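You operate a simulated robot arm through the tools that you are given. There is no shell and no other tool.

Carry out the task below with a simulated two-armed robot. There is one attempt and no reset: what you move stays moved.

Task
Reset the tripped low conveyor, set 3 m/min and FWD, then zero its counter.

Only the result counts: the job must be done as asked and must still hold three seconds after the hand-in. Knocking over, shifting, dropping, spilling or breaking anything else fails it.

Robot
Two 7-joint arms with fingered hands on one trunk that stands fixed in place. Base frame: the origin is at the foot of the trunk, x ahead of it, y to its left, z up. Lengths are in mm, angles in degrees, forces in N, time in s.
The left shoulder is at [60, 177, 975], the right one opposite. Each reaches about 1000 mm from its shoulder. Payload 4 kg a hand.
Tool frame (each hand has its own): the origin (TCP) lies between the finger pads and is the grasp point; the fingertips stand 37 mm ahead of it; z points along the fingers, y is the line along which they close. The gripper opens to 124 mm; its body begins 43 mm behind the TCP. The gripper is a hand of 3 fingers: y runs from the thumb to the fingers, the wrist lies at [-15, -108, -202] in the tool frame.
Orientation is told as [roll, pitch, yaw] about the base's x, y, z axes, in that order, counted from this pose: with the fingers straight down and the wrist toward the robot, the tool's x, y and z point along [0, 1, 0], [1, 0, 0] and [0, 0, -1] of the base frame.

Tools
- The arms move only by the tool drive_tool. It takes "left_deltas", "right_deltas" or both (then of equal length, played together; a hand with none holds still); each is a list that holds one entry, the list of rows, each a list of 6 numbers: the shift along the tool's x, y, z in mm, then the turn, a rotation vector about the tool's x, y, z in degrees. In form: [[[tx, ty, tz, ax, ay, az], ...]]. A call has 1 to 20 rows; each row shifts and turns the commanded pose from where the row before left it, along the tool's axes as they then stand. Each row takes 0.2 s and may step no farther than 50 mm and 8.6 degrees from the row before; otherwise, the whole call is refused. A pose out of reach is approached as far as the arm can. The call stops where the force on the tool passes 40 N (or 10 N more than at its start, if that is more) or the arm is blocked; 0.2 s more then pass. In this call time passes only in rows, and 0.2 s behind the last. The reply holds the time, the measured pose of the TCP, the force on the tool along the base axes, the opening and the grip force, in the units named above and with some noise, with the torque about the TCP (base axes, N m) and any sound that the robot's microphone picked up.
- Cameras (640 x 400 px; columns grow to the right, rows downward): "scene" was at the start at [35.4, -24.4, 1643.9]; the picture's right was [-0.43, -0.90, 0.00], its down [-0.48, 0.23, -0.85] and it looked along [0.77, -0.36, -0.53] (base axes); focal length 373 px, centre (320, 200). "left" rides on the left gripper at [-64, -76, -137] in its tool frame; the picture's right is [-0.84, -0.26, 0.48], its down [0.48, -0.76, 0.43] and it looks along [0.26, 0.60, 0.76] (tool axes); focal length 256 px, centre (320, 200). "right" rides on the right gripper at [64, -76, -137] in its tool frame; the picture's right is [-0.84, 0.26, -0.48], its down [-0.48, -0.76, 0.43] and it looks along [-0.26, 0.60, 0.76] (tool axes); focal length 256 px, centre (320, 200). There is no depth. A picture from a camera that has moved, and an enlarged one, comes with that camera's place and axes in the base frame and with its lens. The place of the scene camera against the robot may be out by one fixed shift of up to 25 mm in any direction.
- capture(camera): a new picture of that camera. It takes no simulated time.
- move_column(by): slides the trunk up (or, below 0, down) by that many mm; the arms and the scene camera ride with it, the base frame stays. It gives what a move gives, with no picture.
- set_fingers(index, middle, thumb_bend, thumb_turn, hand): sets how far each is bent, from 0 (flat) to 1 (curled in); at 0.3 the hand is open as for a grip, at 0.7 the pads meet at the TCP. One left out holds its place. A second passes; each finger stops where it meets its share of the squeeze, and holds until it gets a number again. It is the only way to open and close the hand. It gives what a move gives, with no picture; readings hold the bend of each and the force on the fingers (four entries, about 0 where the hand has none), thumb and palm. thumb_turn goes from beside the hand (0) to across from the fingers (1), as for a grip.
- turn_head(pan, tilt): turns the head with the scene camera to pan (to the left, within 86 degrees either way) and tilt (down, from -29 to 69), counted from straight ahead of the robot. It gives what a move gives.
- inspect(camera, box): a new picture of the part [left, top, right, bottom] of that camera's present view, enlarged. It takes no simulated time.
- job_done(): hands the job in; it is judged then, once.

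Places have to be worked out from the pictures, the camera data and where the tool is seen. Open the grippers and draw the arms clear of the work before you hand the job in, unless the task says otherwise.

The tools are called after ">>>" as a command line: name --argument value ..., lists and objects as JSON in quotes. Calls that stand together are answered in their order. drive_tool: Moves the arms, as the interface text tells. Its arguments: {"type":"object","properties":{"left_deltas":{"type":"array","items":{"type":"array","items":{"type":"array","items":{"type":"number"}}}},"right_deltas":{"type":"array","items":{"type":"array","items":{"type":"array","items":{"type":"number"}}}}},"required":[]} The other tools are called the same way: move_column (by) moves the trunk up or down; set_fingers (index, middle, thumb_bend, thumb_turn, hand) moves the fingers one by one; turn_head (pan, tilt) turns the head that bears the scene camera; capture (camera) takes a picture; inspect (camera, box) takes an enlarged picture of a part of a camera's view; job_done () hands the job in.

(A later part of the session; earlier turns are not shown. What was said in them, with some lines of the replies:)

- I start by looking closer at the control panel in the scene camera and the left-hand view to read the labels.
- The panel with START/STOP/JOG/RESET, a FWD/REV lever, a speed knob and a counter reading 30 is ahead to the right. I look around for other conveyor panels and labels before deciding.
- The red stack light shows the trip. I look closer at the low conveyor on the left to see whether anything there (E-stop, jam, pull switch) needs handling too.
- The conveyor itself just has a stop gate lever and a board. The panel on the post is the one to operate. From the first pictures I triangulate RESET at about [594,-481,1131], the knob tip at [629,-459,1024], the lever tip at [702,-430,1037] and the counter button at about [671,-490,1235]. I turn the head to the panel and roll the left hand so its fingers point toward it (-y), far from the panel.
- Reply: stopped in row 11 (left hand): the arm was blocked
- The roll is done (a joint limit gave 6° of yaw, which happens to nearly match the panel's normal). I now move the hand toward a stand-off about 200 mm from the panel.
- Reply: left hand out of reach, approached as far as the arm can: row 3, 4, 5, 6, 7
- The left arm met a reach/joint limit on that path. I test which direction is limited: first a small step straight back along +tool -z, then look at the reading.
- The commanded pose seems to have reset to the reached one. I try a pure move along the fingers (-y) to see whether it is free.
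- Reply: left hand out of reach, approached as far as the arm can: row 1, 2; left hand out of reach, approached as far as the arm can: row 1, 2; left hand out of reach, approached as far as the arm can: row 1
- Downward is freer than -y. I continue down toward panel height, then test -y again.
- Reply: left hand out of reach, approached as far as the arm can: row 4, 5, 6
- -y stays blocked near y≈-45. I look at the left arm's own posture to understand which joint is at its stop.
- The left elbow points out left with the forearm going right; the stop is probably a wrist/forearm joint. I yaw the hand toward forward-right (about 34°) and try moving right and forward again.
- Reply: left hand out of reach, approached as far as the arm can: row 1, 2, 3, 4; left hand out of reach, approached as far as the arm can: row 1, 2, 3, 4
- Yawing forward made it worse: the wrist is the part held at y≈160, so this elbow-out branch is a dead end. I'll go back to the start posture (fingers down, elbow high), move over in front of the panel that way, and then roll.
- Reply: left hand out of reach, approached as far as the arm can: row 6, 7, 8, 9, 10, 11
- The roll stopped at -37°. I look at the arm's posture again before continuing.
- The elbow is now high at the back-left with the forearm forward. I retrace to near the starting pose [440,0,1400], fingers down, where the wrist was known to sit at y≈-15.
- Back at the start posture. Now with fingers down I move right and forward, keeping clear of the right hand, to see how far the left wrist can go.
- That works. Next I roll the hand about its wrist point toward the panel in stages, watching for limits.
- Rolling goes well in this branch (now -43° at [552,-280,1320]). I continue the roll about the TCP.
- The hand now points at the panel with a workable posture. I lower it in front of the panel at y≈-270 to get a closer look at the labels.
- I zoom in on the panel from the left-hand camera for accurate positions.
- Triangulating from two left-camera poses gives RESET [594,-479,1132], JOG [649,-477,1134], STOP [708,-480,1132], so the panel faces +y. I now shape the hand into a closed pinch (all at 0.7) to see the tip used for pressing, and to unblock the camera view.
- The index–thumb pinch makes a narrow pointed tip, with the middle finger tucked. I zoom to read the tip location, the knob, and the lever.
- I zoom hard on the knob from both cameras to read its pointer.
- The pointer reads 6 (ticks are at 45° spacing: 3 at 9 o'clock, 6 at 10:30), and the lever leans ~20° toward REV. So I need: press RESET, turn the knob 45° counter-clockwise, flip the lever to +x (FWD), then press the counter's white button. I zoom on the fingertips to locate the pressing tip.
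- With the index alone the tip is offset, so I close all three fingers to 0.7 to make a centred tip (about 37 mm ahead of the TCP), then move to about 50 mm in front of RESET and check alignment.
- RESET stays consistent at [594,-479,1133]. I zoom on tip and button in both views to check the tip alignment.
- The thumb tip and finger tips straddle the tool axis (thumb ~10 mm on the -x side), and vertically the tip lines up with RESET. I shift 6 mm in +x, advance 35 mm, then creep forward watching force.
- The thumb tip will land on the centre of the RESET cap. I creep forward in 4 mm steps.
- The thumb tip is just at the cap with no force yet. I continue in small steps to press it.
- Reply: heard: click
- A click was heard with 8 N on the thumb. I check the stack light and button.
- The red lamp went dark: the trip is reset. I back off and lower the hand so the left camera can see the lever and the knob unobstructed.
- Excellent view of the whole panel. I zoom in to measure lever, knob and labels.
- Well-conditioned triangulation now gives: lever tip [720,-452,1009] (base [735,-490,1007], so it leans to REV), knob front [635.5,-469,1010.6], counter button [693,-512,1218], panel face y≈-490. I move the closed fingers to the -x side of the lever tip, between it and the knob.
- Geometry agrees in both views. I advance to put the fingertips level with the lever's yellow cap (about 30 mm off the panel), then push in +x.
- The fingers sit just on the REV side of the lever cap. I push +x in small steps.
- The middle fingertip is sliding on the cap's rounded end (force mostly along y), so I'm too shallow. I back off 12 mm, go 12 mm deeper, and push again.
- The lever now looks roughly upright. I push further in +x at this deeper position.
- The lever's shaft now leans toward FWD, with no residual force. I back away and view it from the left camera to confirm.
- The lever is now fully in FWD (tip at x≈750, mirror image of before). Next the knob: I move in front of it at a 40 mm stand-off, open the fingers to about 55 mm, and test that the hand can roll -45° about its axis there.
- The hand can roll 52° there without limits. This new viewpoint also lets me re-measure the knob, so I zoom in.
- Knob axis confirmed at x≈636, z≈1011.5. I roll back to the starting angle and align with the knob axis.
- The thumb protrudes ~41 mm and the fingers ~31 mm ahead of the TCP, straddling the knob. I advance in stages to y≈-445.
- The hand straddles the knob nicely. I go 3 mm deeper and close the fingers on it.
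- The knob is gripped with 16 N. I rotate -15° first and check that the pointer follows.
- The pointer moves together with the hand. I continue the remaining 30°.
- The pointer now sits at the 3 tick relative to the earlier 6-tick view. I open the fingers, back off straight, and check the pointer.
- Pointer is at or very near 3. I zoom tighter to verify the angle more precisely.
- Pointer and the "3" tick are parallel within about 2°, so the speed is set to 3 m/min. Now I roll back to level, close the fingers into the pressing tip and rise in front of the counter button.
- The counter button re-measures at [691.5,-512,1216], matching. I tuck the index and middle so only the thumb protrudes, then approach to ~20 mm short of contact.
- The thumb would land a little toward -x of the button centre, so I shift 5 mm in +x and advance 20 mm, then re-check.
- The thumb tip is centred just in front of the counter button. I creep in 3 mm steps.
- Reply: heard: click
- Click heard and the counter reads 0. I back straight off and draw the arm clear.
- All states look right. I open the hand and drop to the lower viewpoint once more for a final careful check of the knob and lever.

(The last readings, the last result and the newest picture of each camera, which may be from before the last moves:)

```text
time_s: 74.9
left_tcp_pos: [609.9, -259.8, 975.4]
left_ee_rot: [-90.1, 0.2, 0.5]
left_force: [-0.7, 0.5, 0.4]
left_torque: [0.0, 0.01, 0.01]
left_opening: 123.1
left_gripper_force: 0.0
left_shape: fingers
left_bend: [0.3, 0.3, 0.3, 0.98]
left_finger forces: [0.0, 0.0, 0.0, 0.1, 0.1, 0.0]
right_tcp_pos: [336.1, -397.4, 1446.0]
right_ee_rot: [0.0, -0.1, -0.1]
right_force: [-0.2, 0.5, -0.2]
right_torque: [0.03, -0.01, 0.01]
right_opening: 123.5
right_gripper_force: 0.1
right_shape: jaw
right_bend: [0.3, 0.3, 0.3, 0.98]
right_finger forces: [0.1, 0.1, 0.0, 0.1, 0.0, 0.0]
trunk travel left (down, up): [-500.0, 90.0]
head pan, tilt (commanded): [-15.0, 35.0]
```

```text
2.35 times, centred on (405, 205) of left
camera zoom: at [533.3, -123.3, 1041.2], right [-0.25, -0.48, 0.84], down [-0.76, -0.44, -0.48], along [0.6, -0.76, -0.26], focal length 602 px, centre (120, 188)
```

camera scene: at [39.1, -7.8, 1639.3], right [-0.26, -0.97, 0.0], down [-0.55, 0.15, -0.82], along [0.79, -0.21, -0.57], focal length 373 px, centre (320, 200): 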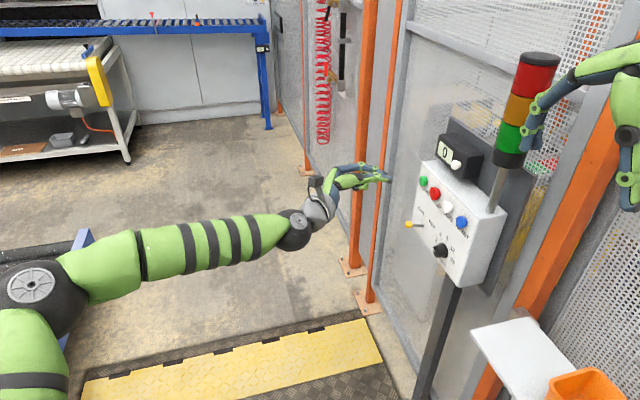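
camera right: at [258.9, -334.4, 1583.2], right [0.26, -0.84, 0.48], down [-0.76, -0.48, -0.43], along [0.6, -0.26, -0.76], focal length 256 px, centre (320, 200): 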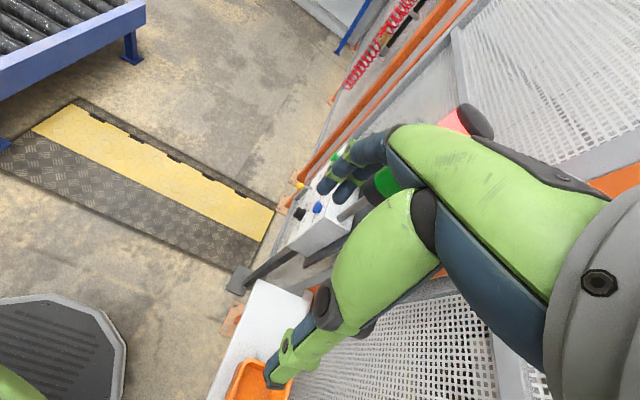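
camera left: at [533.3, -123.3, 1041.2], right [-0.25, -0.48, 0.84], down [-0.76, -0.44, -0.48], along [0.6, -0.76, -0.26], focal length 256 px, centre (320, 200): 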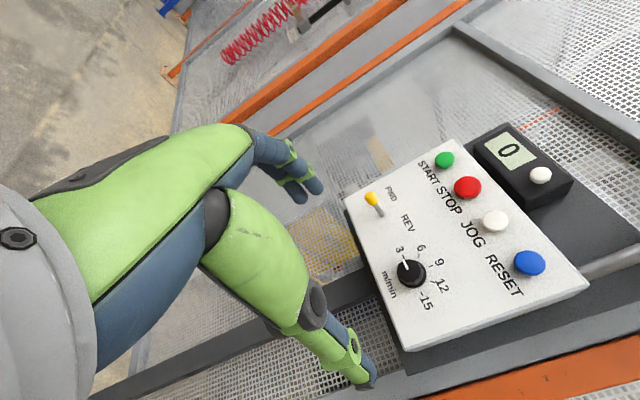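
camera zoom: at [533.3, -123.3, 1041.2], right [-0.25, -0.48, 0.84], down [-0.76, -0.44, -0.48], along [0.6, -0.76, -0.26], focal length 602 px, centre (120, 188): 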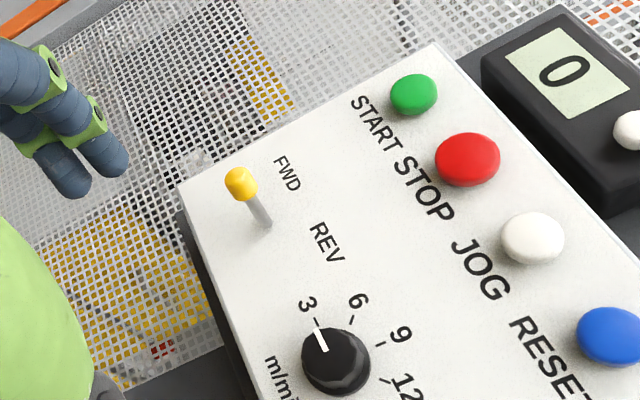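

>>> inspect --camera "left" --box '[385, 240, 445, 300]'

```text
6.67 times, centred on (415, 270) of left
camera zoom: at [533.3, -123.3, 1041.2], right [-0.25, -0.48, 0.84], down [-0.76, -0.44, -0.48], along [0.6, -0.76, -0.26], focal length 1707 px, centre (-313, -267)
```

zoom: 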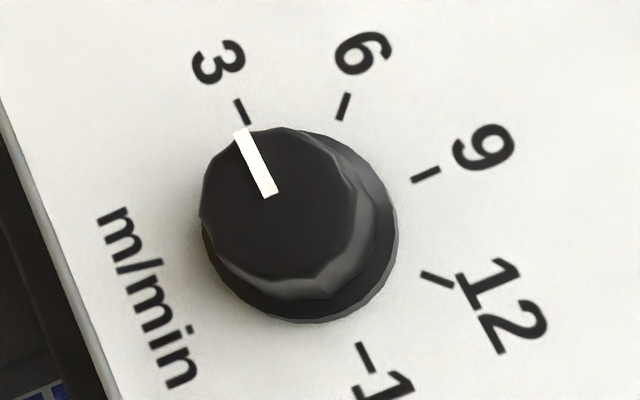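

The pointer is exactly parallel to the 3–15 tick axis: speed is 3. Lever at FWD, counter 0, red lamp off. Now I withdraw the left arm along the way it came.

>>> drive_tool --left_deltas '[[[-37, -12, -10, 0, 0, 0], [-37, -12, -10, 0, 0, 0], [-37, -12, -10, 0, 0, 0], [-37, -12, -10, 0, 0, 0], [-37, -12, -10, 0, 0, 0], [-37, -10, -10, 0, 0, 0], [-37, 0, 0, 0, 0, 0], [-37, 0, 0, 0, 0, 0], [-37, 0, 0, 0, 0, 0]]]'

>>> drive_tool --left_deltas '[[[0, 0, 0, 0, 8.5, 0], [0, 0, 0, 0, 8.5, 0], [0, 0, 0, 0, 8.5, 0], [0, 0, 0, 0, 8.5, 0], [0, 0, 0, 0, 8.5, 0], [0, 0, 0, 0, 8.5, 0], [0, 0, 0, 0, 8.5, 0], [0, 0, 0, 0, 8.5, 0], [0, 0, 0, 0, 8.5, 0], [0, 0, 0, 0, 8.5, 0], [0, 0, 0, 0, 5, 0]]]'

>>> drive_tool --left_deltas '[[[30, -15, -8, 0, 0, 0], [30, -15, -8, 0, 0, 0], [30, -15, -8, 0, 0, 0], [30, -15, -8, 0, 0, 0], [30, -15, -8, 0, 0, 0], [30, -15, -8, 0, 0, 0]]]'

>>> capture --camera "scene"

>>> inspect --camera "scene" --box '[400, 40, 560, 290]'

```text
time_s: 76.9
left_tcp_pos: [539.0, -199.6, 1310.8]
left_ee_rot: [-90.1, 0.2, 0.3]
left_force: [-0.6, -0.4, 0.0]
left_torque: [0.0, -0.03, -0.05]
left_opening: 123.2
left_gripper_force: 0.1
left_shape: fingers
left_bend: [0.3, 0.3, 0.3, 0.98]
left_finger forces: [0.0, 0.1, 0.1, 0.1, 0.0, 0.0]
right_tcp_pos: [335.1, -397.6, 1445.9]
right_ee_rot: [0.0, 0.1, -0.1]
right_force: [-0.2, 0.4, -0.2]
right_torque: [0.02, 0.02, -0.01]
right_opening: 123.6
right_gripper_force: 0.0
right_shape: jaw
right_bend: [0.3, 0.3, 0.3, 0.98]
right_finger forces: [0.0, 0.0, 0.0, 0.0, 0.1, 0.0]
trunk travel left (down, up): [-500.0, 90.0]
head pan, tilt (commanded): [-15.0, 35.0]
```

```text
time_s: 79.3
left_tcp_pos: [539.4, -198.9, 1310.5]
left_ee_rot: [0.2, 0.1, 0.6]
left_force: [0.9, -0.2, -0.4]
left_torque: [0.0, -0.03, 0.03]
left_opening: 123.0
left_gripper_force: 0.0
left_shape: fingers
left_bend: [0.3, 0.3, 0.3, 0.98]
left_finger forces: [0.1, 0.0, 0.0, 0.1, 0.0, 0.2]
right_tcp_pos: [335.3, -397.6, 1446.7]
right_ee_rot: [-0.1, 0.0, 0.0]
right_force: [0.0, -0.4, 0.0]
right_torque: [0.01, 0.04, 0.0]
right_opening: 123.6
right_gripper_force: 0.0
right_shape: jaw
right_bend: [0.3, 0.3, 0.3, 0.98]
right_finger forces: [0.1, 0.1, 0.1, 0.0, 0.0, 0.0]
trunk travel left (down, up): [-500.0, 90.0]
head pan, tilt (commanded): [-15.0, 35.0]
```

```text
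time_s: 80.7
left_tcp_pos: [447.5, -17.9, 1358.1]
left_ee_rot: [-0.1, 0.2, 0.6]
left_force: [0.3, 1.4, 0.1]
left_torque: [-0.02, 0.01, -0.04]
left_opening: 123.4
left_gripper_force: 0.1
left_shape: fingers
left_bend: [0.3, 0.3, 0.3, 0.98]
left_finger forces: [0.0, 0.0, 0.1, 0.0, 0.0, 0.0]
right_tcp_pos: [334.7, -397.7, 1446.6]
right_ee_rot: [0.0, 0.0, 0.1]
right_force: [0.0, 0.4, 0.3]
right_torque: [-0.01, 0.0, -0.01]
right_opening: 123.7
right_gripper_force: 0.1
right_shape: jaw
right_bend: [0.3, 0.3, 0.3, 0.98]
right_finger forces: [0.0, 0.1, 0.0, 0.1, 0.0, 0.0]
trunk travel left (down, up): [-500.0, 90.0]
head pan, tilt (commanded): [-15.0, 35.0]
```

```text
taken
camera scene: at [39.4, -7.6, 1639.3], right [-0.26, -0.97, 0.0], down [-0.55, 0.15, -0.82], along [0.79, -0.21, -0.57], focal length 373 px, centre (320, 200)
```

scene: 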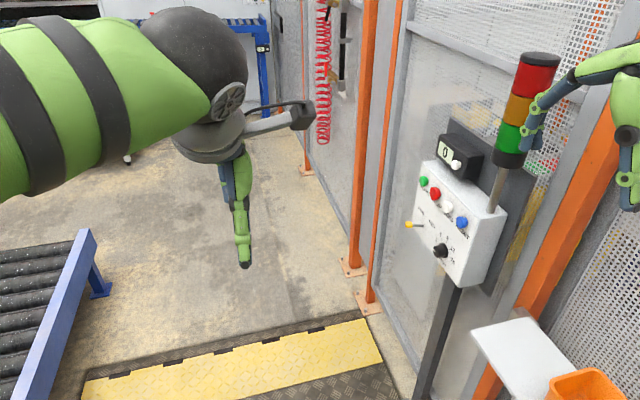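

```text
1.60 times, centred on (480, 165) of scene
camera zoom: at [39.4, -7.6, 1639.3], right [-0.26, -0.97, 0.0], down [-0.55, 0.15, -0.82], along [0.79, -0.21, -0.57], focal length 598 px, centre (64, 256)
```

zoom: 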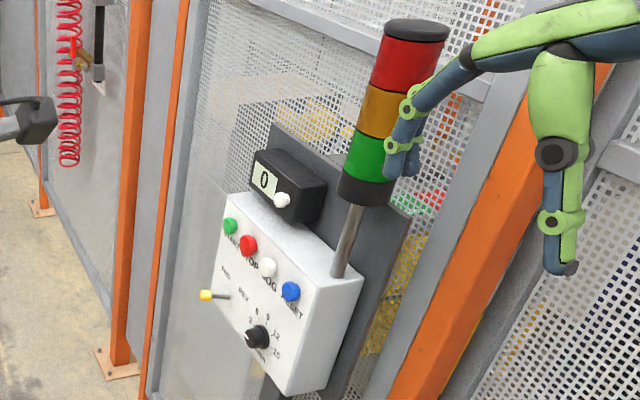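

All settings hold: red lamp off, lever FWD, knob at 3, counter 0. A last glance at the conveyor confirms whether anything was disturbed before handing in.

>>> turn_head --pan 75 --tilt 60

>>> capture --camera "scene"

```text
time_s: 82.3
left_tcp_pos: [447.4, -19.6, 1359.2]
left_ee_rot: [0.1, 0.2, 0.5]
left_force: [-0.7, -1.0, -1.0]
left_torque: [0.03, 0.02, -0.01]
left_opening: 123.3
left_gripper_force: 0.1
left_shape: fingers
left_bend: [0.3, 0.3, 0.3, 0.98]
left_finger forces: [0.0, 0.0, 0.0, 0.1, 0.0, 0.1]
right_tcp_pos: [334.1, -398.4, 1446.7]
right_ee_rot: [0.0, 0.0, 0.1]
right_force: [0.4, -0.2, -1.1]
right_torque: [-0.04, 0.02, 0.0]
right_opening: 123.8
right_gripper_force: 0.1
right_shape: jaw
right_bend: [0.3, 0.3, 0.3, 0.98]
right_finger forces: [0.1, 0.0, 0.0, 0.1, 0.0, 0.0]
trunk travel left (down, up): [-500.0, 90.0]
head pan, tilt (commanded): [75.0, 60.0]
```

```text
taken
camera scene: at [-28.2, 78.3, 1605.0], right [0.97, -0.26, 0.0], down [-0.22, -0.84, -0.5], along [0.13, 0.48, -0.87], focal length 373 px, centre (320, 200)
```

scene: 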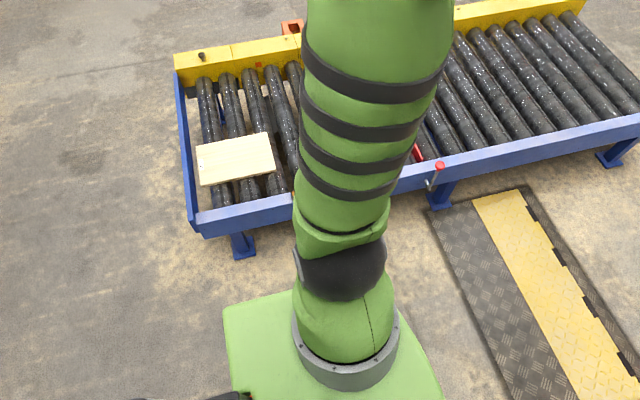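

The conveyor and board are unchanged, both hands are open and clear, and every setting is confirmed, so I hand the job in.

>>> job_done

```text
The job is handed in.
```

The low conveyor is reset, set to 3 m/min and FWD, and its counter reads 0. The job is handed in.

- **Reset:** I pressed RESET and heard a click, and the red stack light went out.
- **Direction:** the lever was at REV. I flipped it to FWD, and it stayed there after I let go.
- **Speed:** the knob was at 6. I turned it back to 3, and a close-up shows the pointer in line with the 3 mark to within about 1°.
- **Counter:** it read 30 before. I zeroed it last, with a click, and it shows 0.

I did not press START, since the task didn't ask for it. The left arm hit its reach limits on my first approach and I had to re-route it, but it touched nothing on the way. The wooden board on the conveyor is where it was, and both hands are open and clear of the panel.
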